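You operate a simulated robot arm through the tools that you are given. There is no shell and no other tool. Be economical: measure what you need, move in short steps, check, and stop when the job is done.

Carry out the task below with a simulated two-armed robot. There is one attempt and no reset: what you move stays moved.

JOB
Open the sorting drawer, take the blue block from the sorting table and put it inside, then shut the drawer. Put the yellow sponge from the top of the intake box on top of the yellow filter. Fetch the teal filter mat and set it on the white cover. Put the closed tag on the shelf of the feed table. Press the zero key two times. Push the south cover shut. Put the tin labelled "72" from the top of the cool shelf on top of the orange mask and the tin marked "56" on the top of the feed table. Any order will do. Set down upright: tin.
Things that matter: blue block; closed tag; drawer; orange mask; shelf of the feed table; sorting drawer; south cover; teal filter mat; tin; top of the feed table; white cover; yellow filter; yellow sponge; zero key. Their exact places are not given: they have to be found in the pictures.

The check looks at the end state, three seconds after you hand in, the way a careful person would. Anything else that was tipped, shoved, dropped, spilled or broken makes it a failure. Lids that push on must go on centred and level and be pressed home; caps that screw on are set level and turned clockwise until they are tight.

ROBOT AND FRAMES
Two 6-joint arms with two-finger parallel grippers on one trunk, on a base that drives. Base frame: it is fixed to the floor where the robot stands at the start and does not move with it; the origin is under the middle of the robot, x ahead of it, y to its left, z up; the surface under the hand at the start is at about z = 0.78. Units: m, degrees, N and s.
The left shoulder is at the start at [-0.107, 0.177, 0.71], the right one opposite. With the tool pointing down near the work surface each hand reaches from about 0.1 to 0.68 m from the robot's upright axis, wherever it stands, measured 20 degrees to its own side. Places, roughly: blue block [0.75, -0.25, 0.75]; closed tag [-3.25, 0.25, 1]; drawer [0.6, -0.2, 0.7]; orange mask (8x8x4 cm) [0.2, 1.5, 0.8]; shelf of the feed table [-4.8, 2.7, 0.3]; sorting drawer [0.6, -0.1, 0.7]; south cover [-2.4, 2.2, 0.7]; teal filter mat (20x15x8 cm) [-2.5, -0.3, 0.4]; tin [0.25, 1.5, 0.75]; top of the feed table (15x15 cm) [-4.48, 2.94, 0.78]; white cover (38x42x1 cm) [1, 0, 0.8]; yellow filter [-1.25, -1.75, 0.75]; yellow sponge (9x6x4 cm) [-0.9, 0.7, 0.8]; zero key [-3.1, 1.8, 1.2]. Payload 1.57 kg a hand.
The tool frame of a hand sits at the grasp point between the pads (the TCP): z along the fingers, y along the line on which they close. The tips reach 0.03 m beyond it. Largest opening 0.08 m; finger width 0.017, thickness 0.012; the body of the gripper, 0.04 by 0.082 m, starts 0.08 m behind the TCP.
Orientation is told as [roll, pitch, yaw] about the base's x, y, z axes, in that order, counted from this pose: with the fingers straight down and closing along the base's y, the tool's x points along the base's -x, its y along +y and its z along -z.

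CONTROLS
- The arms move only by the tool send_rows. It takes "left_motion", "right_motion" or both (then of equal length, played together; a hand with none holds still); each is text: rows parted by semicolons, each of 7 numbers parted by spaces: the shift along the tool's x, y, z in cm, then the turn, a rotation vector about the tool's x, y, z in degrees, then the opening, from 0 (shut) to 1 (fully open). In form: x y z rx ry rz claw; .... A call has 1 to 8 rows; each row shifts and turns the commanded pose from where the row before left it, along the tool's axes as they then stand. A row lasts 0.2 s, in which the tool goes at most 0.05 m and 8.6 degrees; a call with a longer step from one row to the next is refused whole, and so is a gripper value outside its range. Where a pose cannot be reached the arm comes as near as it can. A force on the tool above 40 N (or 10 N above the force at the start of the call, whichever is more), or a blocked arm, ends the call early, and 0.2 s more pass. The fingers move at their own pace (about 0.072 m/s each) and stop on an object; they squeeze with about 38 N. The grip force told is the motor's: it shows also when the fingers shut on nothing. Time passes only in rows, and 0.2 s behind the last, so rows that do not move let the fingers close. It gives the time, the measured TCP pose, the force on the tool (base axes), the opening and the grip force at its end, in the units of the frame above (readings bear some noise), with the torque about the TCP (base axes, N m) and any sound that the robot's microphone picked up, and new pictures: "show" is both (left out), scene, wrist or none (wrist: the cameras of the hands that moved).
- Cameras (640 x 400 px; columns grow to the right, rows downward): "scene" is now at [0.0425, 0.0041, 1.4257]; the picture's right is [0.06, -1.00, 0.00], its down [-0.78, -0.04, -0.63] and it looks along [0.63, 0.04, -0.78] (base axes); focal length 286 px, centre (320, 200). "left" rides on the left gripper at [0.072, 0.006, -0.122] in its tool frame; the picture's right is [-0.09, 1.00, 0.00], its down [-0.84, -0.08, -0.54] and it looks along [-0.54, -0.05, 0.84] (tool axes); focal length 238 px, centre (320, 200). "right" rides on the right gripper at [0.072, -0.007, -0.122] in its tool frame; the picture's right is [0.09, 1.00, 0.00], its down [-0.84, 0.08, -0.54] and it looks along [-0.54, 0.05, 0.84] (tool axes); focal length 238 px, centre (320, 200).
- slide_trunk(by): slides the trunk up (or, below 0, down) by that many m; the arms and the scene camera ride with it, the base frame stays. It gives what a move gives, with no picture.
- base_move(legs): drives the robot by 1 to 6 legs, each [ahead, left, turn to the left] in m, m and degrees, along the robot's own axes; the way and the turn of a leg run together, so that a leg with both is an arc; at most 1.5 m and 180 degrees a leg. The arms and the cameras ride along, it lands a little off, and it stops where it bumps. It gives what a move gives, and a new picture of the scene camera.
- pan_tilt(pan, tilt): turns the head with the scene camera to pan (to the left, within 143 degrees either way) and tilt (down, from -29 to 69), counted from straight ahead of the robot. It gives what a move gives, and a new picture of the scene camera.
- measure_at(camera, pixels): for up to 12 pixels [column, row] of the newest picture of that camera ("zoom" is the newest enlarged one), the place [x, y, z] in the base frame of the surface seen there, good to about 0.002 m. The clock stands still meanwhile.
- close_up(camera, box): a new picture of the part [left, top, right, bottom] of that camera's present view, enlarged. The clock stands still meanwhile.
- hand_in(): hands the job in; it is judged then, once.

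Work in short steps. Measure before you move; look again where a grasp or a placing could have gone wrong, and mend it. You have 322 turns and 360 pictures in all, those below and enlarged ones among them. Open the grippers and draw the arms clear of the work before you hand the job in, unless the task says otherwise; then end with one line.

The tools are called after "Call:" by a JSON object that holds its "api" and its "payload". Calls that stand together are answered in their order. send_rows: Moves the arms, as the interface text tells. Its arguments: {"type":"object","properties":{"left_motion":{"type":"string"},"right_motion":{"type":"string"},"show":{"type":"string","enum":["both","scene","wrist","none"]}},"required":[]} The other tools are called the same way: slide_trunk (by) slides the trunk up or down; base_move (legs) drives the base; pan_tilt (pan, tilt) turns the head that bears the scene camera; measure_at (camera, pixels) gives the place of the surface under pixels of a picture; close_up (camera, box) takes an enlarged picture of a part of a camera's view; hand_in () hands the job in.

At the start:

```text
t: 0.0
left_eef_pos: [0.3947, 0.212, 1.0636]
left_orientation: [0.0, 0.1, 0.0]
left_wrist_force: [-0.7, -0.4, 0.1]
left_moment: [0.0, 0.0, 0.02]
left_gripper_width: 0.0799
left_gripper_force: 0.1
right_eef_pos: [0.5028, -0.2682, 1.0498]
right_orientation: [0.0, 0.0, 0.0]
right_wrist_force: [-0.2, -0.3, 0.7]
right_moment: [-0.02, -0.01, -0.04]
right_gripper_width: 0.0798
right_gripper_force: 0.0
trunk travel left (down, up): [-0.15, 0.178]
robot x, y, heading: [0.0035, 0.0007, 0.4]
head pan, tilt: [3.3, 51.0]
```

scene: 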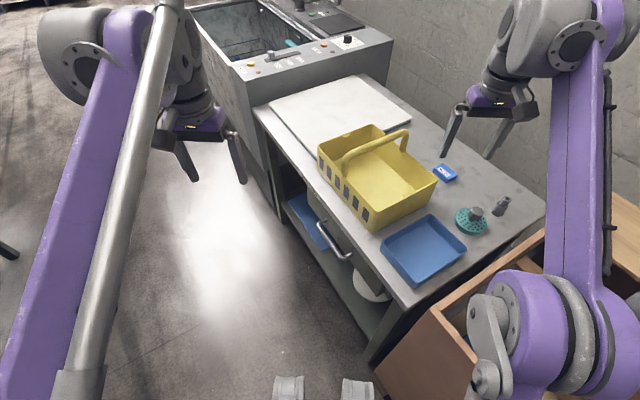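
right: 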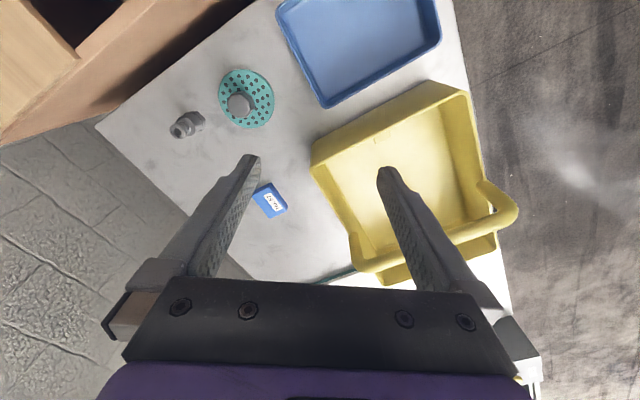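
left: 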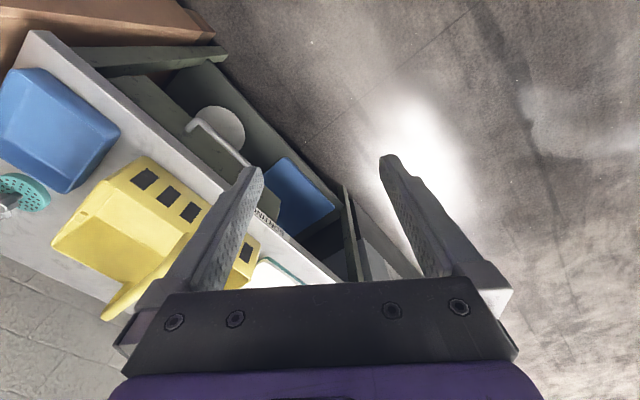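

The scene shows the sorting table with the drawer handle near (335,240), a blue block near (445,172) and the white cover near (340,110). I measure those and take a closer look.

Call:
{"api": "measure_at", "payload": {"camera": "scene", "pixels": [[445, 172], [320, 226], [348, 258], [335, 243], [272, 108], [340, 78], [410, 122], [352, 245], [300, 215], [370, 290], [375, 150], [420, 250]]}}

Call:
{"api": "close_up", "payload": {"camera": "scene", "box": [240, 60, 560, 360]}}

```text
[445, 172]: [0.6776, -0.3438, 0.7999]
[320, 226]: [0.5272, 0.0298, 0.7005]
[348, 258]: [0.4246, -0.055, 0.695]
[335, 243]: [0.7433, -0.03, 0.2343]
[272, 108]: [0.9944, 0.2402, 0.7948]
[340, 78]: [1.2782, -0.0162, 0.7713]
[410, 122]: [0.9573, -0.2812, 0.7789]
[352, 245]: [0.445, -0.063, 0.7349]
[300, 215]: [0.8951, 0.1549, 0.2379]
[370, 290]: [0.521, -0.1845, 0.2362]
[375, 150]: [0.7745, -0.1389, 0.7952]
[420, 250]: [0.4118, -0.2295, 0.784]
```

```text
1.33 times, centred on (400, 210) of scene
```

zoom: 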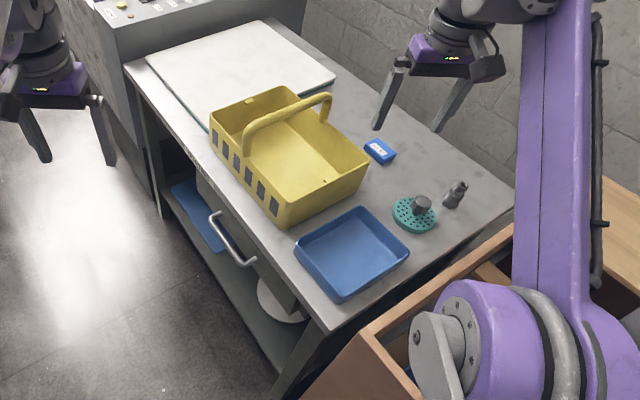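

The drawer faces the robot at an angle. I measure the table's front edge, the handle and the drawer front.

Call:
{"api": "measure_at", "payload": {"camera": "zoom", "pixels": [[130, 66], [320, 325], [213, 217], [232, 252], [252, 263], [222, 200], [280, 295], [200, 185], [380, 145], [370, 160], [395, 155], [235, 228]]}}

Call:
{"api": "close_up", "payload": {"camera": "scene", "box": [280, 180, 400, 320]}}

Call:
{"api": "close_up", "payload": {"camera": "left", "box": [160, 60, 360, 280]}}

```text
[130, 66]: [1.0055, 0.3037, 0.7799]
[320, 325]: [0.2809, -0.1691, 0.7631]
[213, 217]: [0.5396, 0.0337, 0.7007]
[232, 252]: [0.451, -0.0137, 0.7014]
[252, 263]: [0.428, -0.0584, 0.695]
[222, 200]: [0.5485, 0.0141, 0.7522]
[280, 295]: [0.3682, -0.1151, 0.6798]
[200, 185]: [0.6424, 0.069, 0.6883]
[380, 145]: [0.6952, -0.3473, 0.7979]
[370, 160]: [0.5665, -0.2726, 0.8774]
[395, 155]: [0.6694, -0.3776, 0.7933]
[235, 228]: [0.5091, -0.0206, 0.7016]
```

```text
2.86 times, centred on (340, 250) of scene
```

zoom: 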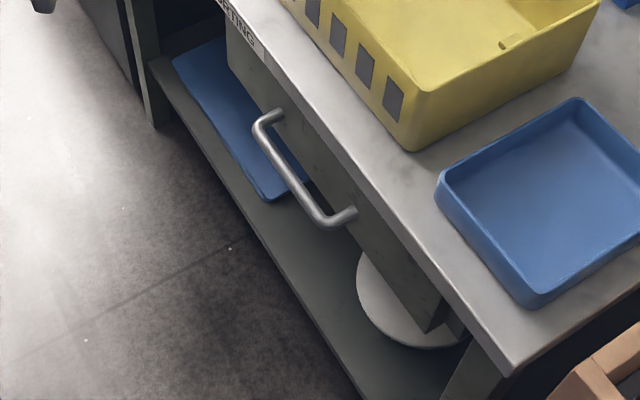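

```text
1.82 times, centred on (260, 170) of left
```

zoom: 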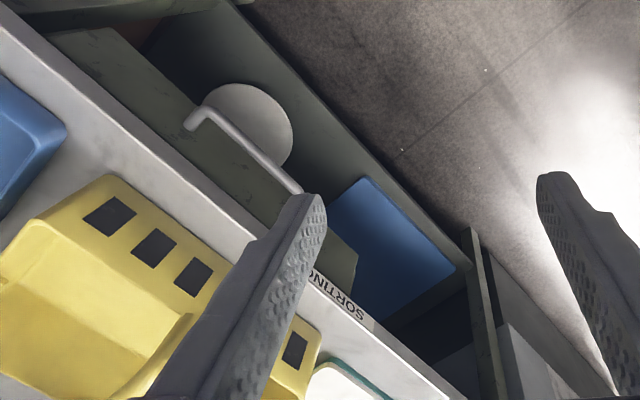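

The table's front edge runs at about 33° and the drawer opens towards (-0.55, 0.84). Before I move anything I survey the room.

Call:
{"api": "pan_tilt", "payload": {"pan": 75, "tilt": 25}}

Call:
{"api": "pan_tilt", "payload": {"pan": 140, "tilt": 20}}

Call:
{"api": "pan_tilt", "payload": {"pan": -140, "tilt": 20}}

Call:
{"api": "pan_tilt", "payload": {"pan": -75, "tilt": 25}}

```text
t: 1.4
left_eef_pos: [0.3945, 0.2125, 1.0616]
left_orientation: [0.0, 0.0, 0.0]
left_wrist_force: [0.7, -0.5, -0.3]
left_moment: [-0.04, 0.01, 0.03]
left_gripper_width: 0.08
left_gripper_force: 0.1
right_eef_pos: [0.5036, -0.2697, 1.0491]
right_orientation: [0.0, 0.0, 0.0]
right_wrist_force: [0.6, -0.4, -0.4]
right_moment: [-0.02, 0.0, 0.01]
right_gripper_width: 0.0801
right_gripper_force: 0.1
trunk travel left (down, up): [-0.15, 0.178]
robot x, y, heading: [-0.0031, 0.0005, 0.1]
head pan, tilt: [75.0, 25.0]
```

scene: 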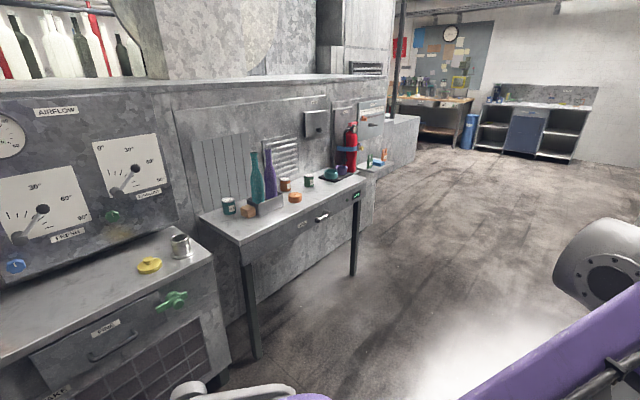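

```text
t: 2.8
left_eef_pos: [0.3947, 0.2119, 1.0625]
left_orientation: [0.0, -0.1, 0.0]
left_wrist_force: [-0.3, 0.7, -0.4]
left_moment: [0.01, -0.03, 0.0]
left_gripper_width: 0.08
left_gripper_force: 0.1
right_eef_pos: [0.5034, -0.2677, 1.0497]
right_orientation: [-0.1, 0.0, 0.1]
right_wrist_force: [-0.2, 0.6, 0.2]
right_moment: [0.0, -0.01, -0.01]
right_gripper_width: 0.0802
right_gripper_force: 0.1
trunk travel left (down, up): [-0.15, 0.178]
robot x, y, heading: [-0.0013, -0.0004, 0.1]
head pan, tilt: [140.0, 20.0]
```

scene: 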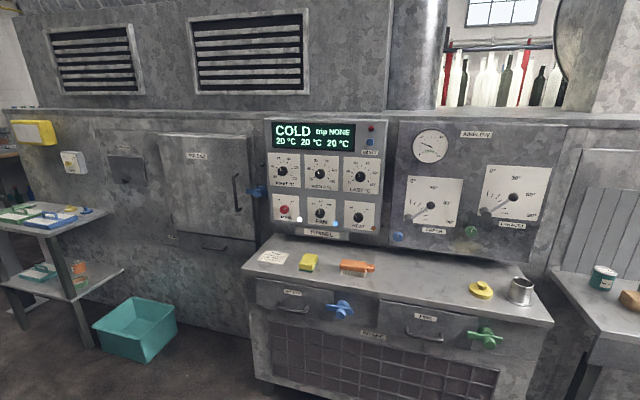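

```text
t: 6.7
left_eef_pos: [0.3948, 0.212, 1.0621]
left_orientation: [-0.1, 0.0, 0.0]
left_wrist_force: [-0.9, -0.4, -0.8]
left_moment: [-0.02, 0.02, 0.03]
left_gripper_width: 0.0799
left_gripper_force: 0.0
right_eef_pos: [0.503, -0.2686, 1.0501]
right_orientation: [0.0, -0.1, 0.0]
right_wrist_force: [-0.4, 0.8, -1.0]
right_moment: [-0.03, -0.02, -0.01]
right_gripper_width: 0.08
right_gripper_force: 0.2
trunk travel left (down, up): [-0.15, 0.178]
robot x, y, heading: [0.0011, -0.0006, 0.1]
head pan, tilt: [-140.0, 20.0]
```

scene: 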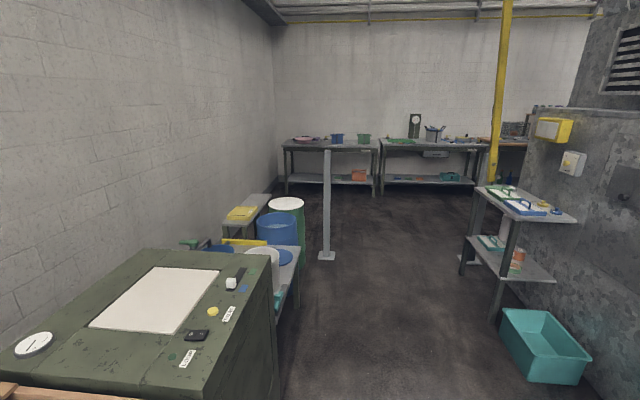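

```text
t: 8.0
left_eef_pos: [0.3956, 0.213, 1.0613]
left_orientation: [0.0, 0.1, 0.0]
left_wrist_force: [-0.3, 0.0, -0.1]
left_moment: [-0.02, -0.01, 0.0]
left_gripper_width: 0.08
left_gripper_force: 0.1
right_eef_pos: [0.5021, -0.2686, 1.0505]
right_orientation: [0.1, -0.1, 0.0]
right_wrist_force: [-0.2, -1.0, -0.9]
right_moment: [0.03, 0.0, 0.0]
right_gripper_width: 0.0799
right_gripper_force: 0.1
trunk travel left (down, up): [-0.15, 0.178]
robot x, y, heading: [0.0008, 0.0004, 0.0]
head pan, tilt: [-75.0, 25.0]
```

scene: 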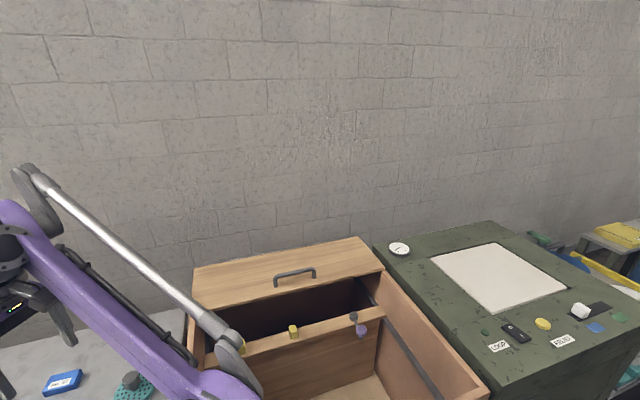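

The survey gave me the general layout. Now I look down in front of the robot to learn the base footprint.

Call:
{"api": "pan_tilt", "payload": {"pan": 0, "tilt": 69}}

Call:
{"api": "measure_at", "payload": {"camera": "scene", "pixels": [[280, 310], [350, 310], [320, 380], [280, 330], [350, 340], [320, 340], [240, 380], [420, 390]]}}

```text
t: 9.5
left_eef_pos: [0.3955, 0.2117, 1.0629]
left_orientation: [0.1, 0.0, 0.1]
left_wrist_force: [0.1, 0.0, 0.0]
left_moment: [-0.01, 0.0, 0.0]
left_gripper_width: 0.0803
left_gripper_force: 0.0
right_eef_pos: [0.5034, -0.2687, 1.0497]
right_orientation: [0.0, 0.0, -0.1]
right_wrist_force: [-0.2, -0.3, 1.1]
right_moment: [-0.01, -0.01, 0.01]
right_gripper_width: 0.0799
right_gripper_force: 0.0
trunk travel left (down, up): [-0.15, 0.178]
robot x, y, heading: [-0.0012, 0.0019, -0.2]
head pan, tilt: [0.0, 68.8]
```

scene: 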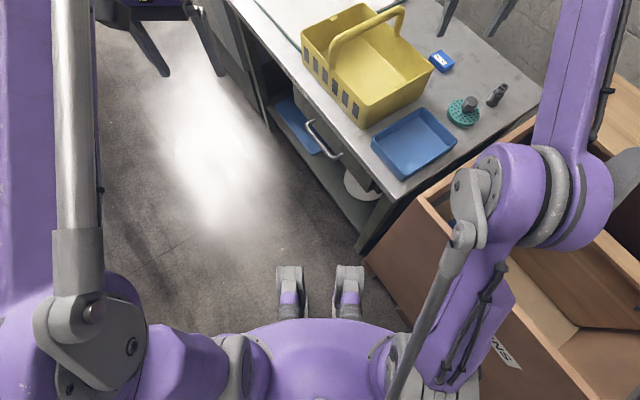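

```text
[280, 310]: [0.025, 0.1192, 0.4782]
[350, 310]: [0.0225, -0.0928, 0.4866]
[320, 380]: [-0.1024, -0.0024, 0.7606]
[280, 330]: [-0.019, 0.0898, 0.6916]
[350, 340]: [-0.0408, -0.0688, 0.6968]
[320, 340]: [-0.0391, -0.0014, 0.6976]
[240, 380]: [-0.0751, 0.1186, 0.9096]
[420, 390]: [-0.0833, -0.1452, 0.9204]
```

I measure the front feet of the base.

Call:
{"api": "measure_at", "payload": {"camera": "scene", "pixels": [[288, 268], [290, 290], [348, 268], [350, 290], [262, 325], [380, 325]]}}

```text
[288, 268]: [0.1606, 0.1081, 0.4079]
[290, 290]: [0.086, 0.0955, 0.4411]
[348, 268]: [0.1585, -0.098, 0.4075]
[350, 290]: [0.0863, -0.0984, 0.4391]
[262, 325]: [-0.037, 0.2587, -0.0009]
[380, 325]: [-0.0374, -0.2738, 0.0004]
```

The feet reach only 0.16 m ahead at z 0.41. I plan to turn to face the table, so I check the heights of the wooden box and machine first.

Call:
{"api": "measure_at", "payload": {"camera": "scene", "pixels": [[600, 240], [630, 290], [560, 300], [480, 160], [630, 180], [440, 62], [465, 105], [495, 95], [415, 140], [360, 60]]}}

Call:
{"api": "base_move", "payload": {"legs": [[0, 0, -30]]}}

```text
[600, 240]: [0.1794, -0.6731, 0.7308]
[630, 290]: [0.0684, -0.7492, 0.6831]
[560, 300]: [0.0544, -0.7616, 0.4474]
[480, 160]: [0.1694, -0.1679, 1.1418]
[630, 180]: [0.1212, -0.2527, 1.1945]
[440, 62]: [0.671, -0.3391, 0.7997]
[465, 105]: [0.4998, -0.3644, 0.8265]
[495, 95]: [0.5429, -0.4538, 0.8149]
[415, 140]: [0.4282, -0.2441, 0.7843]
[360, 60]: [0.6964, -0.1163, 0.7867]
```

```text
t: 11.3
left_eef_pos: [0.4485, -0.0132, 1.0622]
left_orientation: [0.0, -0.1, -29.8]
left_wrist_force: [-0.5, -0.1, -0.3]
left_moment: [0.03, 0.01, 0.0]
left_gripper_width: 0.0798
left_gripper_force: 0.0
right_eef_pos: [0.3014, -0.4836, 1.0487]
right_orientation: [0.0, 0.0, -29.8]
right_wrist_force: [1.1, 0.0, -0.8]
right_moment: [0.0, -0.02, -0.02]
right_gripper_width: 0.0801
right_gripper_force: 0.0
trunk travel left (down, up): [-0.15, 0.178]
robot x, y, heading: [-0.0015, 0.0015, -30.0]
head pan, tilt: [0.0, 68.8]
```

scene: 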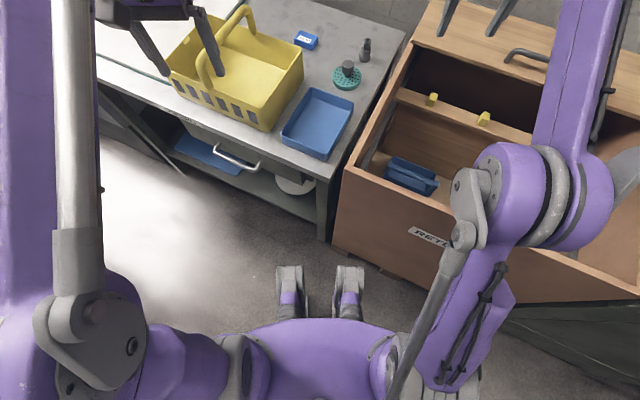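

The turn is clear. I finish turning, slide left along the table and come slightly closer.

Call:
{"api": "base_move", "payload": {"legs": [[0, 0, -27], [0, 0.55, 0], [0.04, 0, 0]]}}

Call:
{"api": "pan_tilt", "payload": {"pan": -10, "tilt": 55}}

```text
t: 18.4
left_eef_pos: [0.8704, 0.0513, 1.0619]
left_orientation: [0.0, 0.0, -56.6]
left_wrist_force: [-0.5, -0.8, -0.8]
left_moment: [0.06, 0.02, 0.01]
left_gripper_width: 0.08
left_gripper_force: 0.1
right_eef_pos: [0.5294, -0.3035, 1.0487]
right_orientation: [0.1, 0.1, -56.6]
right_wrist_force: [-0.3, -0.2, -0.9]
right_moment: [0.03, 0.05, 0.02]
right_gripper_width: 0.08
right_gripper_force: 0.2
trunk travel left (down, up): [-0.15, 0.178]
robot x, y, heading: [0.4756, 0.2629, -56.8]
head pan, tilt: [0.0, 68.8]
```

scene: 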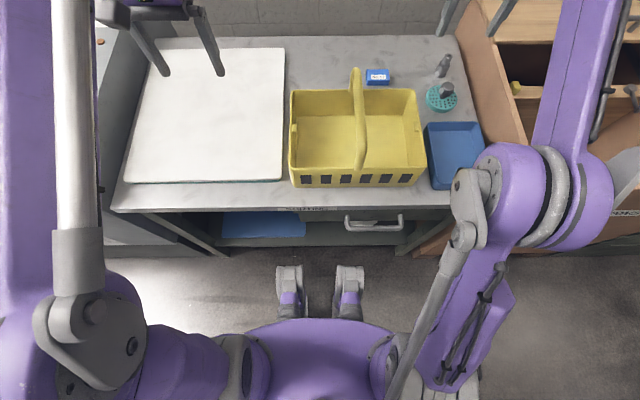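

```text
t: 19.2
left_eef_pos: [0.8686, 0.0521, 1.0622]
left_orientation: [0.1, 0.1, -56.7]
left_wrist_force: [0.1, -0.4, -0.6]
left_moment: [-0.03, -0.01, -0.01]
left_gripper_width: 0.0799
left_gripper_force: 0.1
right_eef_pos: [0.5282, -0.301, 1.0497]
right_orientation: [0.0, 0.1, -56.7]
right_wrist_force: [0.4, -0.3, 0.3]
right_moment: [-0.02, -0.01, 0.01]
right_gripper_width: 0.08
right_gripper_force: 0.0
trunk travel left (down, up): [-0.15, 0.178]
robot x, y, heading: [0.4753, 0.267, -56.7]
head pan, tilt: [-10.0, 55.0]
```

scene: 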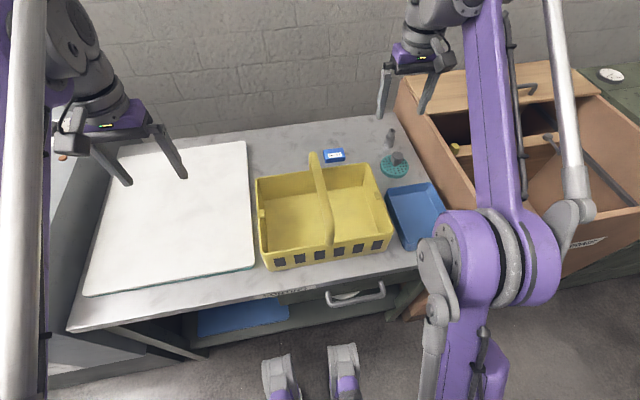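

The block now sits aligned behind the basket. I zoom in and measure it and its surroundings.

Call:
{"api": "close_up", "payload": {"camera": "scene", "box": [300, 120, 420, 195]}}

Call:
{"api": "measure_at", "payload": {"camera": "zoom", "pixels": [[125, 160], [240, 155], [130, 200], [260, 195], [180, 190], [90, 170], [130, 250], [300, 260]]}}

```text
5.33 times, centred on (360, 158) of scene
```

zoom: 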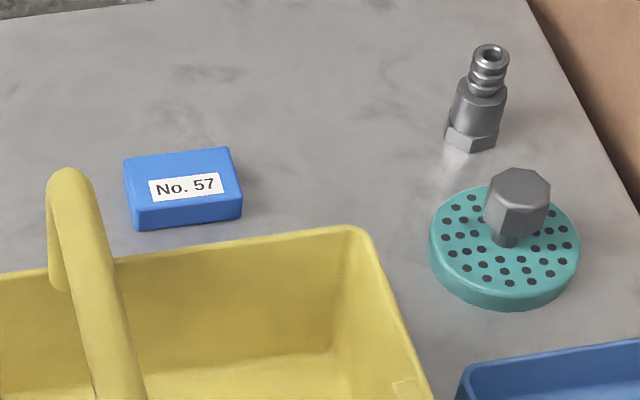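

```text
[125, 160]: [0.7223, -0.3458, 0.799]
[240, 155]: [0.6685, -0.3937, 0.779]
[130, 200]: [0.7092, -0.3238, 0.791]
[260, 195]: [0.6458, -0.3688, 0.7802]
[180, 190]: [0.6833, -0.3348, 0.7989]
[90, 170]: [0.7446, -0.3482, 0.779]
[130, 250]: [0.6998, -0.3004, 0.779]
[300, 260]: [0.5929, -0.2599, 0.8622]
```

I measure more points on the block's top face to get centre and direction.

Call:
{"api": "measure_at", "payload": {"camera": "zoom", "pixels": [[127, 165], [227, 151], [135, 206], [238, 191], [183, 178]]}}

Call:
{"api": "send_rows", "payload": {"right_motion": "0 0 0 0 0 0 1", "show": "wrist"}}

```text
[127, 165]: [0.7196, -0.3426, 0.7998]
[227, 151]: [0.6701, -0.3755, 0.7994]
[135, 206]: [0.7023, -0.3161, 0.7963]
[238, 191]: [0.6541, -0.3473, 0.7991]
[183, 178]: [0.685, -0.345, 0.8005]
```

```text
t: 19.6
left_eef_pos: [0.8705, 0.0519, 1.0619]
left_orientation: [-0.1, 0.0, -56.6]
left_wrist_force: [0.0, 0.6, 0.5]
left_moment: [0.0, 0.01, -0.02]
left_gripper_width: 0.0801
left_gripper_force: 0.0
right_eef_pos: [0.5286, -0.3025, 1.0507]
right_orientation: [-0.1, 0.0, -56.7]
right_wrist_force: [0.6, -0.3, -0.1]
right_moment: [0.04, -0.02, -0.04]
right_gripper_width: 0.0798
right_gripper_force: 0.0
trunk travel left (down, up): [-0.15, 0.178]
robot x, y, heading: [0.4732, 0.2638, -56.7]
head pan, tilt: [-10.0, 55.0]
```

right: 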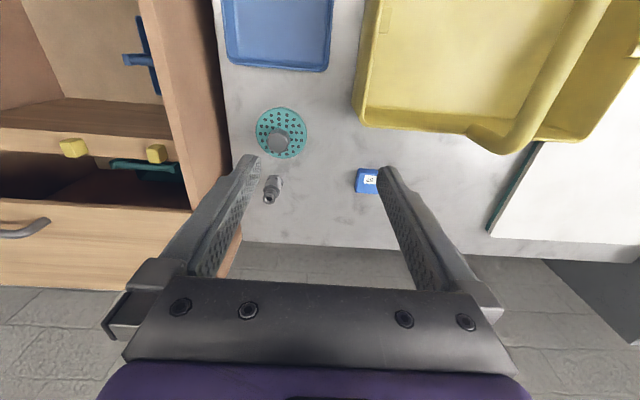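

Block centre is about (0.687,-0.346). The hand's camera will hang over the basket, so I check the heights of the basket rim and handle.

Call:
{"api": "measure_at", "payload": {"camera": "scene", "pixels": [[314, 154], [320, 190], [327, 225], [318, 175], [330, 167], [370, 164], [270, 178], [385, 215], [262, 250]]}}

```text
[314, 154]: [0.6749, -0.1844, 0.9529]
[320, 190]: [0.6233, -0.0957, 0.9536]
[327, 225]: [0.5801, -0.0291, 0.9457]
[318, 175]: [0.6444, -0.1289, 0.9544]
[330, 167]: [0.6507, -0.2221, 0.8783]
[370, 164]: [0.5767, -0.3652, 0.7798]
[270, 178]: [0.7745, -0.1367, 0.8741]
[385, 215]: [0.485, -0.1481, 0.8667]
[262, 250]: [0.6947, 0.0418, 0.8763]
```

Clearances look fine (rim 0.12 m and handle 0.14 m in front of the block). I move the right hand above the block and partly down.

Call:
{"api": "send_rows", "payload": {"right_motion": "-3.07 2.71 0 0 0 0 1; -3.07 2.71 0 0 0 0 1; -3.07 2.71 0 0 0 0 1; -3.06 2.72 0 0 0 0 1; 0 0 4 0 0 0 1; 0 0 4 0 0 0 1; 0 0 4 0 0 0 1; 0 0 2 0 0 0 1", "show": "both"}}

```text
t: 21.4
left_eef_pos: [0.8688, 0.0523, 1.0619]
left_orientation: [0.0, -0.1, -56.6]
left_wrist_force: [0.0, 0.4, -0.8]
left_moment: [-0.04, -0.02, -0.01]
left_gripper_width: 0.0798
left_gripper_force: 0.1
right_eef_pos: [0.6478, -0.2973, 0.8673]
right_orientation: [0.0, 0.1, -56.7]
right_wrist_force: [-0.5, 0.3, 0.2]
right_moment: [0.02, 0.0, 0.03]
right_gripper_width: 0.0798
right_gripper_force: 0.1
right hand out of reach, approached as far as the arm can: row 1, 2, 3, 4
trunk travel left (down, up): [-0.15, 0.178]
robot x, y, heading: [0.4738, 0.2642, -56.5]
head pan, tilt: [-10.0, 55.0]
```

scene: 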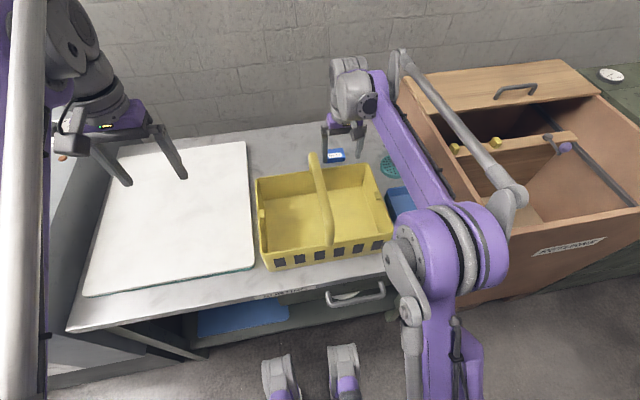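
right: 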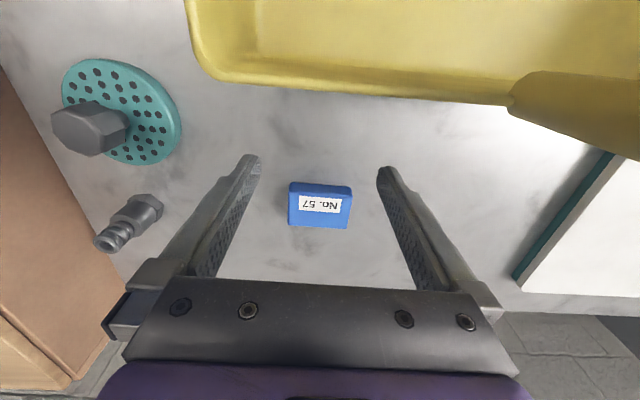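

The hand fell about 6 cm short of the block. I drive the base 6 cm closer, then look again.

Call:
{"api": "base_move", "payload": {"legs": [[0.06, 0, 0]]}}

Call:
{"api": "send_rows", "payload": {"right_motion": "0 0 0 0 0 0 1", "show": "wrist"}}

Call:
{"api": "measure_at", "payload": {"camera": "right", "pixels": [[290, 185], [350, 190], [347, 220], [293, 215], [320, 204], [323, 195]]}}

```text
t: 22.4
left_eef_pos: [0.9029, 0.0015, 1.0628]
left_orientation: [0.0, 0.1, -56.6]
left_wrist_force: [0.0, -1.1, 0.3]
left_moment: [0.06, 0.02, -0.01]
left_gripper_width: 0.0797
left_gripper_force: 0.1
right_eef_pos: [0.6826, -0.3472, 0.8681]
right_orientation: [0.0, 0.0, -56.6]
right_wrist_force: [-0.1, -0.3, 0.1]
right_moment: [0.04, -0.01, 0.01]
right_gripper_width: 0.0799
right_gripper_force: 0.0
trunk travel left (down, up): [-0.15, 0.178]
robot x, y, heading: [0.5045, 0.2155, -56.7]
head pan, tilt: [-10.0, 55.0]
```

scene: 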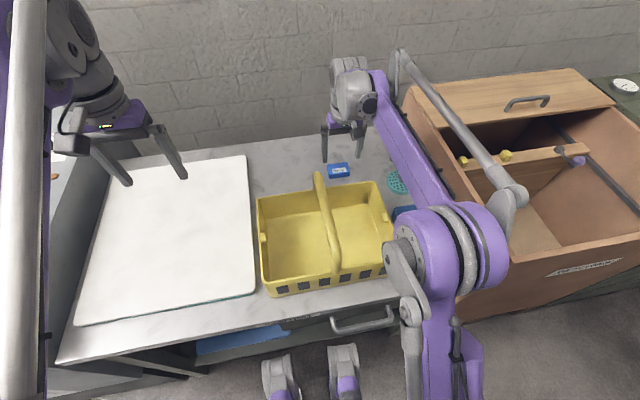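

```text
t: 22.8
left_eef_pos: [0.9023, 0.0035, 1.0621]
left_orientation: [0.0, 0.0, -56.6]
left_wrist_force: [0.4, 0.6, -1.0]
left_moment: [0.01, 0.02, 0.03]
left_gripper_width: 0.0801
left_gripper_force: 0.0
right_eef_pos: [0.6807, -0.3459, 0.8683]
right_orientation: [0.0, -0.1, -56.6]
right_wrist_force: [0.3, -0.3, 0.1]
right_moment: [-0.03, -0.01, 0.03]
right_gripper_width: 0.0801
right_gripper_force: 0.1
trunk travel left (down, up): [-0.15, 0.178]
robot x, y, heading: [0.5103, 0.2166, -56.5]
head pan, tilt: [-10.0, 55.0]
```

right: 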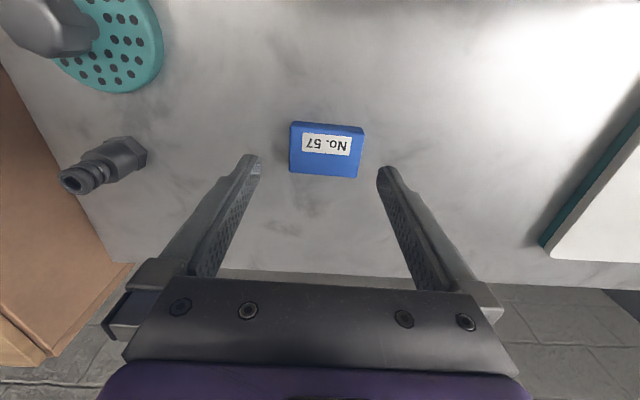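

```text
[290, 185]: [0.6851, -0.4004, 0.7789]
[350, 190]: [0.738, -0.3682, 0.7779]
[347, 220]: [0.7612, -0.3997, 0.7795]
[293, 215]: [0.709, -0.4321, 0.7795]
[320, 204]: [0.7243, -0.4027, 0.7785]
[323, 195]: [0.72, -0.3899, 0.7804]
```

Hand is over the block: TCP (0.681,-0.346) against block (0.687,-0.346). I go down to z≈0.813 in small steps.

Call:
{"api": "send_rows", "payload": {"right_motion": "-0.3 0.5 2 0 0 0 1; 0 0 2 0 0 0 1; 0 0 1.5 0 0 0 1; 0 0 0 0 0 0 1", "show": "wrist"}}

```text
t: 23.8
left_eef_pos: [0.9023, 0.0013, 1.0619]
left_orientation: [0.0, 0.1, -56.5]
left_wrist_force: [-0.1, -0.1, 0.0]
left_moment: [-0.02, 0.03, -0.01]
left_gripper_width: 0.0799
left_gripper_force: 0.0
right_eef_pos: [0.6874, -0.3467, 0.8128]
right_orientation: [0.0, 0.1, -56.6]
right_wrist_force: [-0.3, -0.5, -0.1]
right_moment: [0.01, 0.0, 0.0]
right_gripper_width: 0.0799
right_gripper_force: 0.1
trunk travel left (down, up): [-0.15, 0.178]
robot x, y, heading: [0.5052, 0.2131, -56.8]
head pan, tilt: [-10.0, 55.0]
```

right: 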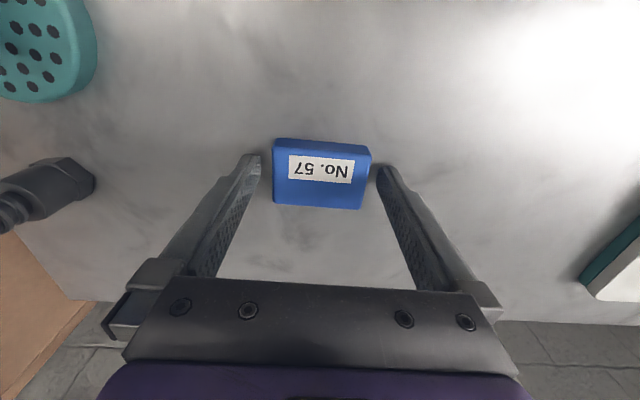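

The block sits between the fingertips, so I close the gripper and lift.

Call:
{"api": "send_rows", "payload": {"right_motion": "0 0 0 0 0 0 0.5; 0 0 0 0 0 0 0.3; 0 0 0 0 0 0 0.3; 0 0 0 0 0 0 0.3; 0 0 -3 0 0 0 0.3; 0 0 -4 0 0 0 0.3; 0 0 -4 0 0 0 0.3; 0 0 -4 0 0 0 0.3", "show": "wrist"}}

```text
t: 25.6
left_eef_pos: [0.9029, 0.0016, 1.0616]
left_orientation: [-0.1, -0.1, -56.6]
left_wrist_force: [0.6, 0.7, 0.9]
left_moment: [-0.01, 0.01, -0.01]
left_gripper_width: 0.0799
left_gripper_force: 0.1
right_eef_pos: [0.6862, -0.3456, 0.9624]
right_orientation: [0.0, 0.0, -56.6]
right_wrist_force: [-0.1, -0.3, -1.8]
right_moment: [0.02, 0.0, 0.0]
right_gripper_width: 0.061
right_gripper_force: 37.7
trunk travel left (down, up): [-0.15, 0.178]
robot x, y, heading: [0.5087, 0.216, -56.7]
head pan, tilt: [-10.0, 55.0]
```

right: 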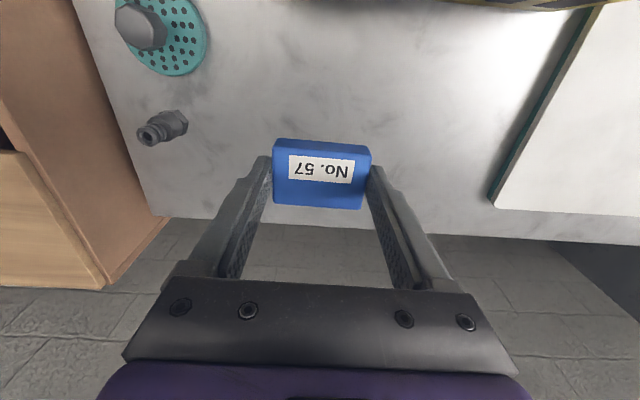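

Block is held (opening 0.061, grip 37.7 N). I raise and draw the hand back, then back the base off to stand in front of the drawer.

Call:
{"api": "send_rows", "payload": {"right_motion": "0 0 -4 0 0 0 0.3; 0 0 -4 0 0 0 0.3; 0 0 -3 0 0 0 0.3; 4 0 0 0 0 0 0.3; 4 0 0 0 0 0 0.3; 4 0 0 0 0 0 0.3; 4 0 0 0 0 0 0.3; 4 0 0 0 0 0 0.3", "show": "none"}}

Call:
{"api": "base_move", "payload": {"legs": [[-0.38, 0, 0], [0, -0.12, 0]]}}

Call:
{"api": "pan_tilt", "payload": {"pan": 0, "tilt": 50}}

```text
t: 27.4
left_eef_pos: [0.9024, 0.0032, 1.0631]
left_orientation: [-0.1, -0.2, -56.5]
left_wrist_force: [0.2, -0.2, -0.8]
left_moment: [0.0, 0.02, -0.01]
left_gripper_width: 0.08
left_gripper_force: 0.1
right_eef_pos: [0.5635, -0.1583, 1.0354]
right_orientation: [0.0, 0.0, -56.6]
right_wrist_force: [1.2, 0.1, 0.0]
right_moment: [-0.02, -0.02, -0.02]
right_gripper_width: 0.0605
right_gripper_force: 38.3
right hand out of reach, approached as far as the arm can: row 2, 3
trunk travel left (down, up): [-0.15, 0.178]
robot x, y, heading: [0.5092, 0.2185, -56.8]
head pan, tilt: [-10.0, 55.0]
```

```text
t: 31.1
left_eef_pos: [0.5941, 0.25, 1.0622]
left_orientation: [0.0, -0.1, -56.7]
left_wrist_force: [-0.2, 0.1, -0.3]
left_moment: [0.02, -0.01, 0.01]
left_gripper_width: 0.0799
left_gripper_force: 0.1
right_eef_pos: [0.2558, 0.0887, 1.0342]
right_orientation: [0.0, 0.0, -56.7]
right_wrist_force: [0.2, 0.8, -0.3]
right_moment: [0.04, -0.01, 0.0]
right_gripper_width: 0.0606
right_gripper_force: 37.6
trunk travel left (down, up): [-0.15, 0.178]
robot x, y, heading: [0.2016, 0.4617, -56.7]
head pan, tilt: [-10.0, 55.0]
```

scene: 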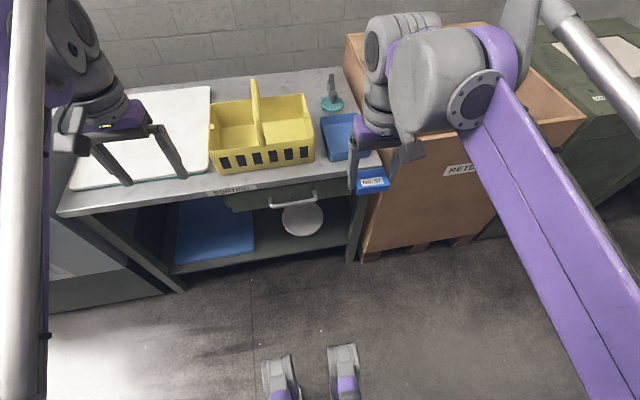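

```text
t: 31.8
left_eef_pos: [0.5949, 0.2514, 1.063]
left_orientation: [0.0, 0.0, -56.7]
left_wrist_force: [-0.1, -1.4, 0.0]
left_moment: [-0.06, -0.01, -0.02]
left_gripper_width: 0.0798
left_gripper_force: 0.0
right_eef_pos: [0.2544, 0.0879, 1.035]
right_orientation: [0.1, -0.1, -56.7]
right_wrist_force: [0.1, 1.2, 0.2]
right_moment: [0.03, 0.01, 0.04]
right_gripper_width: 0.0605
right_gripper_force: 37.9
trunk travel left (down, up): [-0.15, 0.178]
robot x, y, heading: [0.203, 0.4634, -56.6]
head pan, tilt: [0.0, 50.0]
```

scene: 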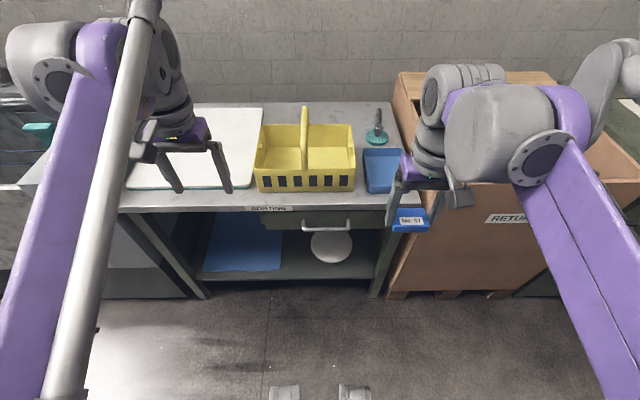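

The handle is now centred ahead at about (326,224). I zoom and measure it.

Call:
{"api": "close_up", "payload": {"camera": "scene", "box": [250, 190, 400, 270]}}

Call:
{"api": "measure_at", "payload": {"camera": "zoom", "pixels": [[230, 160], [325, 157], [410, 152], [220, 130], [420, 128], [325, 130], [325, 70], [70, 100], [325, 145], [70, 160], [535, 140], [325, 187]]}}

```text
4.27 times, centred on (325, 230) of scene
```

zoom: 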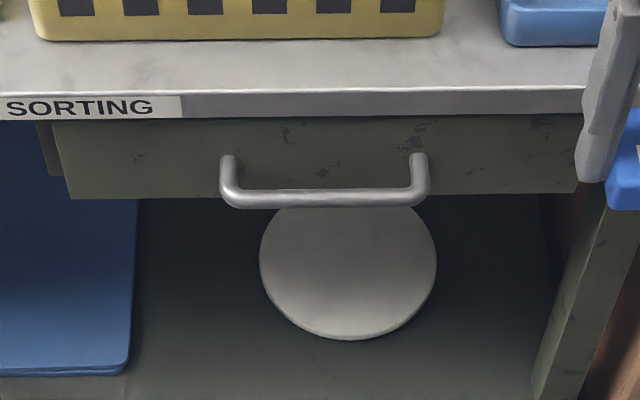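

```text
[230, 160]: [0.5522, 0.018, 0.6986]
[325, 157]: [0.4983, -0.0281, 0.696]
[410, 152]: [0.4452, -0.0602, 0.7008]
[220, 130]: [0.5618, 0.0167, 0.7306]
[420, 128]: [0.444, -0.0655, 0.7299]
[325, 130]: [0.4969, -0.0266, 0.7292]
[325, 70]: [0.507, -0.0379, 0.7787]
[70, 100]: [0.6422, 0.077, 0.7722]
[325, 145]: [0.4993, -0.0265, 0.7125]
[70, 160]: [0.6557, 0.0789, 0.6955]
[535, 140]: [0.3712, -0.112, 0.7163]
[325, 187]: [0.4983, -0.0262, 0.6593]
```

I measure the bar of the handle itself (zoom row ~197).

Call:
{"api": "measure_at", "payload": {"camera": "zoom", "pixels": [[325, 196], [245, 199], [405, 194], [325, 192], [325, 203]]}}

```text
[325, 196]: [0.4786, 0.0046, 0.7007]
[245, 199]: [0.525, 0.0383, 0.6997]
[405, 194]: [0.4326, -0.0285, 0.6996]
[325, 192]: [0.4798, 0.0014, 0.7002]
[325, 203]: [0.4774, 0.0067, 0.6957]
```

Bar centre is about (0.479,0.004,0.696) with a 3 cm gap behind it. I first turn the left hand 90° (fingers to close front-to-back) while moving the right hand aside.

Call:
{"api": "send_rows", "payload": {"left_motion": "0 0 0 0 0 8.4 0.44; 0 0 0 0 0 8.4 0.44; 0 0 0 0 0 8.4 0.44; 0 0 0 0 0 8.4 0.44; 0 0 0 0 0 8.4 0.44; 0 0 0 0 0 8.4 0.44; 0 0 0 0 0 8.4 0.44; 0 0 0 0 0 8.4 0.44", "right_motion": "0 -2 0 0 0 0 0.3; 0 -2 0 0 0 0 0.3; 0 -2 0 0 0 0 0.3; 0 -2 0 0 0 0 0.3; 0 -2 0 0 0 0 0.3; 0 0 0 0 0 0 0.3; 0 0 0 0 0 0 0.3; 0 0 0 0 0 0 0.3", "show": "none"}}

Call:
{"api": "send_rows", "payload": {"left_motion": "0 0 0 0 0 8.4 0.44; 0 0 0 0 0 8.4 0.44; 0 0 0 0 0 6 0.44; 0 0 0 0 0 0 0.44", "show": "scene"}}

```text
t: 33.6
left_eef_pos: [0.5934, 0.251, 1.0634]
left_orientation: [0.0, -0.1, -123.9]
left_wrist_force: [0.1, 0.1, 0.3]
left_moment: [0.03, -0.04, 0.03]
left_gripper_width: 0.0352
left_gripper_force: 0.1
right_eef_pos: [0.1732, 0.0336, 1.0336]
right_orientation: [0.0, 0.0, -56.6]
right_wrist_force: [-0.6, -0.4, 0.0]
right_moment: [0.04, -0.01, 0.01]
right_gripper_width: 0.0608
right_gripper_force: 37.8
trunk travel left (down, up): [-0.15, 0.178]
robot x, y, heading: [0.1997, 0.4636, -56.7]
head pan, tilt: [0.0, 50.0]
```

```text
t: 34.6
left_eef_pos: [0.5942, 0.2507, 1.0634]
left_orientation: [0.1, -0.1, -146.9]
left_wrist_force: [0.4, 0.4, -0.4]
left_moment: [0.01, -0.01, -0.01]
left_gripper_width: 0.0351
left_gripper_force: 0.0
right_eef_pos: [0.1729, 0.035, 1.0323]
right_orientation: [0.0, 0.0, -56.7]
right_wrist_force: [0.0, 0.7, -1.0]
right_moment: [0.02, 0.0, 0.02]
right_gripper_width: 0.061
right_gripper_force: 38.4
trunk travel left (down, up): [-0.15, 0.178]
robot x, y, heading: [0.2027, 0.4665, -56.8]
head pan, tilt: [0.0, 50.0]
```

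scene: 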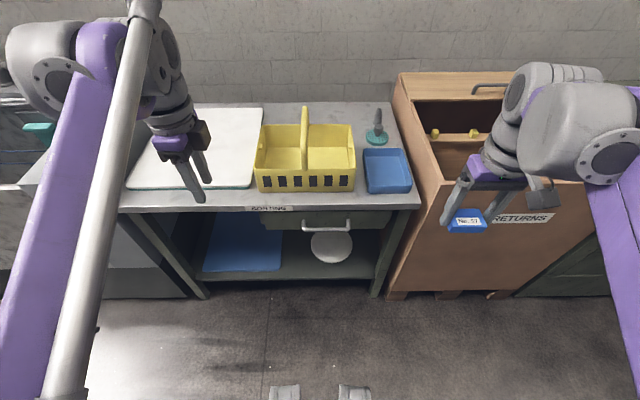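

Left hand is turned: its tool x is along the table and y into it. I move over the bar (23.1 cm right, 13.8 cm ahead).

Call:
{"api": "send_rows", "payload": {"left_motion": "-3.3 1.97 0 0 0 0 0.44; -3.3 1.97 0 0 0 0 0.44; -3.3 1.97 0 0 0 0 0.44; -3.3 1.97 0 0 0 0 0.44; -3.3 1.97 0 0 0 0 0.44; -3.3 1.97 0 0 0 0 0.44; -3.3 1.97 0 0 0 0 0.44; 0 0 3 0 0 0 0.44", "show": "none"}}

Call:
{"api": "send_rows", "payload": {"left_motion": "0 0 4 0 0 0 0.44; 0 0 4 0 0 0 0.44; 0 0 4 0 0 0 0.44; 0 0 4 0 0 0 0.44; 0 0 4 0 0 0 0.44; 0 0 0 0 0 0 0.44", "show": "both"}}

```text
t: 36.4
left_eef_pos: [0.4868, 0.0461, 1.0225]
left_orientation: [0.1, 0.0, -146.7]
left_wrist_force: [0.4, 0.4, -0.1]
left_moment: [-0.02, -0.01, -0.02]
left_gripper_width: 0.0351
left_gripper_force: 0.1
left hand out of reach, approached as far as the arm can: row 6, 7
right_eef_pos: [0.1726, 0.0351, 1.0344]
right_orientation: [0.0, 0.0, -56.7]
right_wrist_force: [-0.4, 0.1, 0.6]
right_moment: [0.0, -0.03, -0.01]
right_gripper_width: 0.0607
right_gripper_force: 38.9
trunk travel left (down, up): [-0.15, 0.178]
robot x, y, heading: [0.1985, 0.4642, -56.6]
head pan, tilt: [0.0, 50.0]
```

```text
t: 37.8
left_eef_pos: [0.4864, 0.0475, 0.8221]
left_orientation: [0.0, -0.1, -146.7]
left_wrist_force: [-0.2, 0.1, -1.1]
left_moment: [-0.02, 0.0, 0.01]
left_gripper_width: 0.0352
left_gripper_force: 0.1
right_eef_pos: [0.1725, 0.0352, 1.0346]
right_orientation: [0.0, 0.0, -56.8]
right_wrist_force: [0.0, -0.4, 0.6]
right_moment: [-0.01, 0.02, 0.0]
right_gripper_width: 0.0609
right_gripper_force: 37.9
trunk travel left (down, up): [-0.15, 0.178]
robot x, y, heading: [0.2001, 0.4629, -56.8]
head pan, tilt: [0.0, 50.0]
```

scene: 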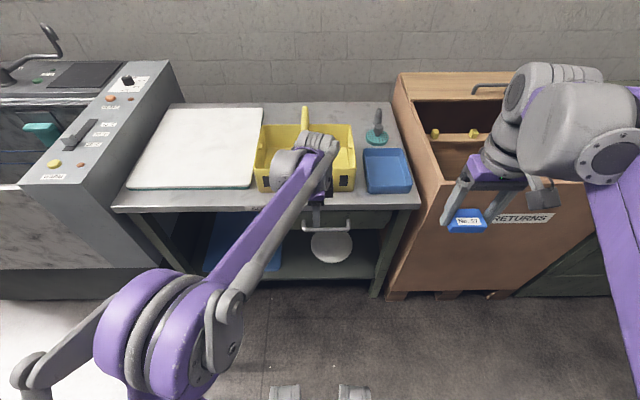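
left: 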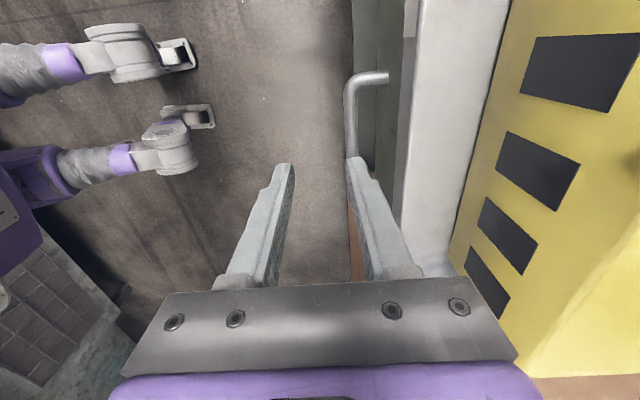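

I'm 3 cm too far left and 2.6 cm short of the bar. I correct that at this height and look again.

Call:
{"api": "send_rows", "payload": {"left_motion": "-1.5 1.32 0 0 0 0 0.44; -1.5 1.32 0 0 0 0 0.44; 0 0 0 0 0 0 0.44", "show": "wrist"}}

```text
t: 38.6
left_eef_pos: [0.4748, 0.0065, 0.8234]
left_orientation: [0.1, 0.0, -146.7]
left_wrist_force: [-0.3, -0.5, 0.3]
left_moment: [0.03, -0.01, -0.01]
left_gripper_width: 0.035
left_gripper_force: 0.1
right_eef_pos: [0.1723, 0.0367, 1.0333]
right_orientation: [0.0, 0.1, -56.7]
right_wrist_force: [0.0, -0.6, -0.2]
right_moment: [0.0, 0.01, 0.02]
right_gripper_width: 0.061
right_gripper_force: 37.7
trunk travel left (down, up): [-0.15, 0.178]
robot x, y, heading: [0.2062, 0.4624, -56.7]
head pan, tilt: [0.0, 50.0]
```

left: 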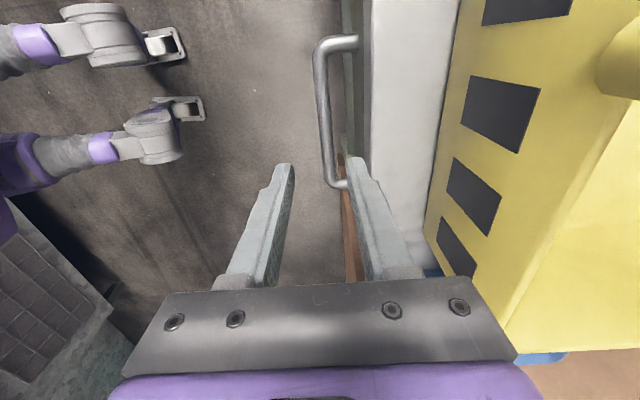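

I verify bar, table edge and basket positions from this view.

Call:
{"api": "measure_at", "payload": {"camera": "left", "pixels": [[322, 80], [322, 110], [328, 150], [375, 100], [371, 130], [350, 100], [445, 130], [430, 200], [359, 100]]}}

```text
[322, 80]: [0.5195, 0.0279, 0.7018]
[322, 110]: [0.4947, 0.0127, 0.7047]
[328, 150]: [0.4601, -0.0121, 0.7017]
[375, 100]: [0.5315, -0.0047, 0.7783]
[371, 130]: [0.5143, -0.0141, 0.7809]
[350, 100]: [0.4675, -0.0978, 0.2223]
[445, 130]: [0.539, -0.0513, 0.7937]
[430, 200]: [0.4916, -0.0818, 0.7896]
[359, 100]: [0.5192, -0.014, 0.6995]
```

The bar lies at 6.5 mm behind the TCP centre and the rear finger clears both bar and table edge. I descend to z≈0.715 and close.

Call:
{"api": "send_rows", "payload": {"left_motion": "0 0 4 0 0 0 0.44; 0 0 4 0 0 0 0.44; 0 0 2.8 0 0 0 0.44; 0 0 0 0 0 0 0.44; 0 0 0 0 0 0 0.05; 0 0 0 0 0 0 0.05; 0 0 0 0 0 0 0.05", "show": "both"}}

```text
t: 40.2
left_eef_pos: [0.4759, 0.0077, 0.7147]
left_orientation: [0.1, 0.1, -146.7]
left_wrist_force: [-0.2, -0.5, -7.7]
left_moment: [0.0, -0.02, 0.54]
left_gripper_width: 0.0137
left_gripper_force: 31.0
right_eef_pos: [0.1715, 0.0344, 1.0342]
right_orientation: [0.1, 0.0, -56.8]
right_wrist_force: [0.6, 1.0, 0.1]
right_moment: [0.01, -0.01, -0.03]
right_gripper_width: 0.0608
right_gripper_force: 38.1
trunk travel left (down, up): [-0.15, 0.178]
robot x, y, heading: [0.1984, 0.4653, -56.6]
head pan, tilt: [0.0, 50.0]
```

scene: 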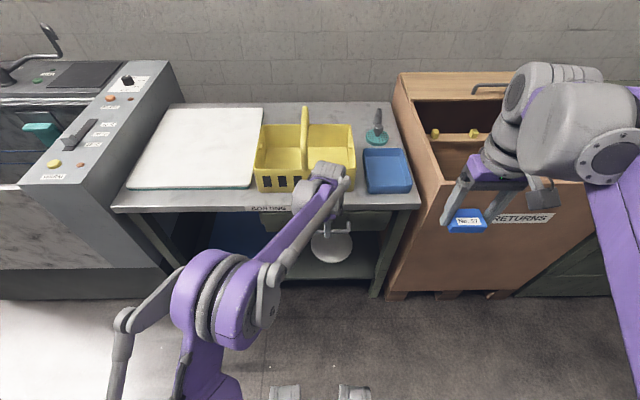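
left: 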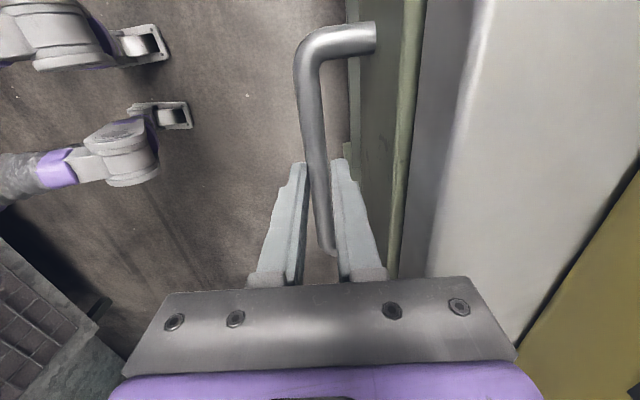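

The bar is gripped (opening 13.7 mm). I pull it toward the robot in 2.5 cm steps.

Call:
{"api": "send_rows", "payload": {"left_motion": "0 -2 0 0 0 0 0.05; 0 -2.5 0 0 0 0 0.05; 0 -2.5 0 0 0 0 0.05; 0 -2.5 0 0 0 0 0.05; 0 -2.5 0 0 0 0 0.05; 0 -2.5 0 0 0 0 0.05; 0 -2.5 0 0 0 0 0.05; 0 0 0 0 0 0 0.05", "show": "scene"}}

```text
t: 42.0
left_eef_pos: [0.3787, 0.149, 0.7143]
left_orientation: [0.1, 0.0, -146.8]
left_wrist_force: [-20.5, -12.8, -3.0]
left_moment: [-0.34, 0.59, 0.47]
left_gripper_width: 0.0137
left_gripper_force: 30.3
right_eef_pos: [0.1702, 0.0343, 1.0329]
right_orientation: [0.1, 0.0, -56.7]
right_wrist_force: [0.2, 0.3, -0.6]
right_moment: [0.01, -0.03, 0.03]
right_gripper_width: 0.0605
right_gripper_force: 37.9
trunk travel left (down, up): [-0.15, 0.178]
robot x, y, heading: [0.1998, 0.4669, -56.8]
head pan, tilt: [0.0, 50.0]
```

scene: 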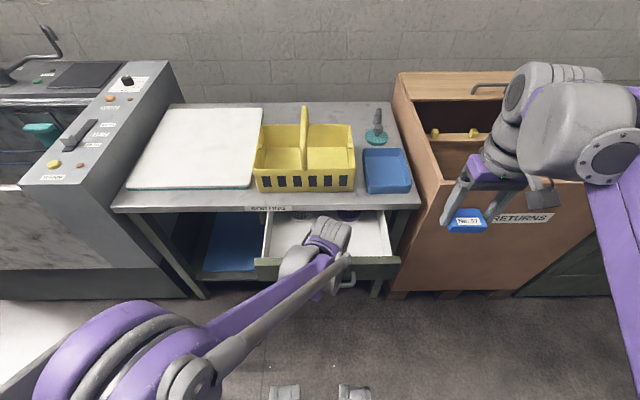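

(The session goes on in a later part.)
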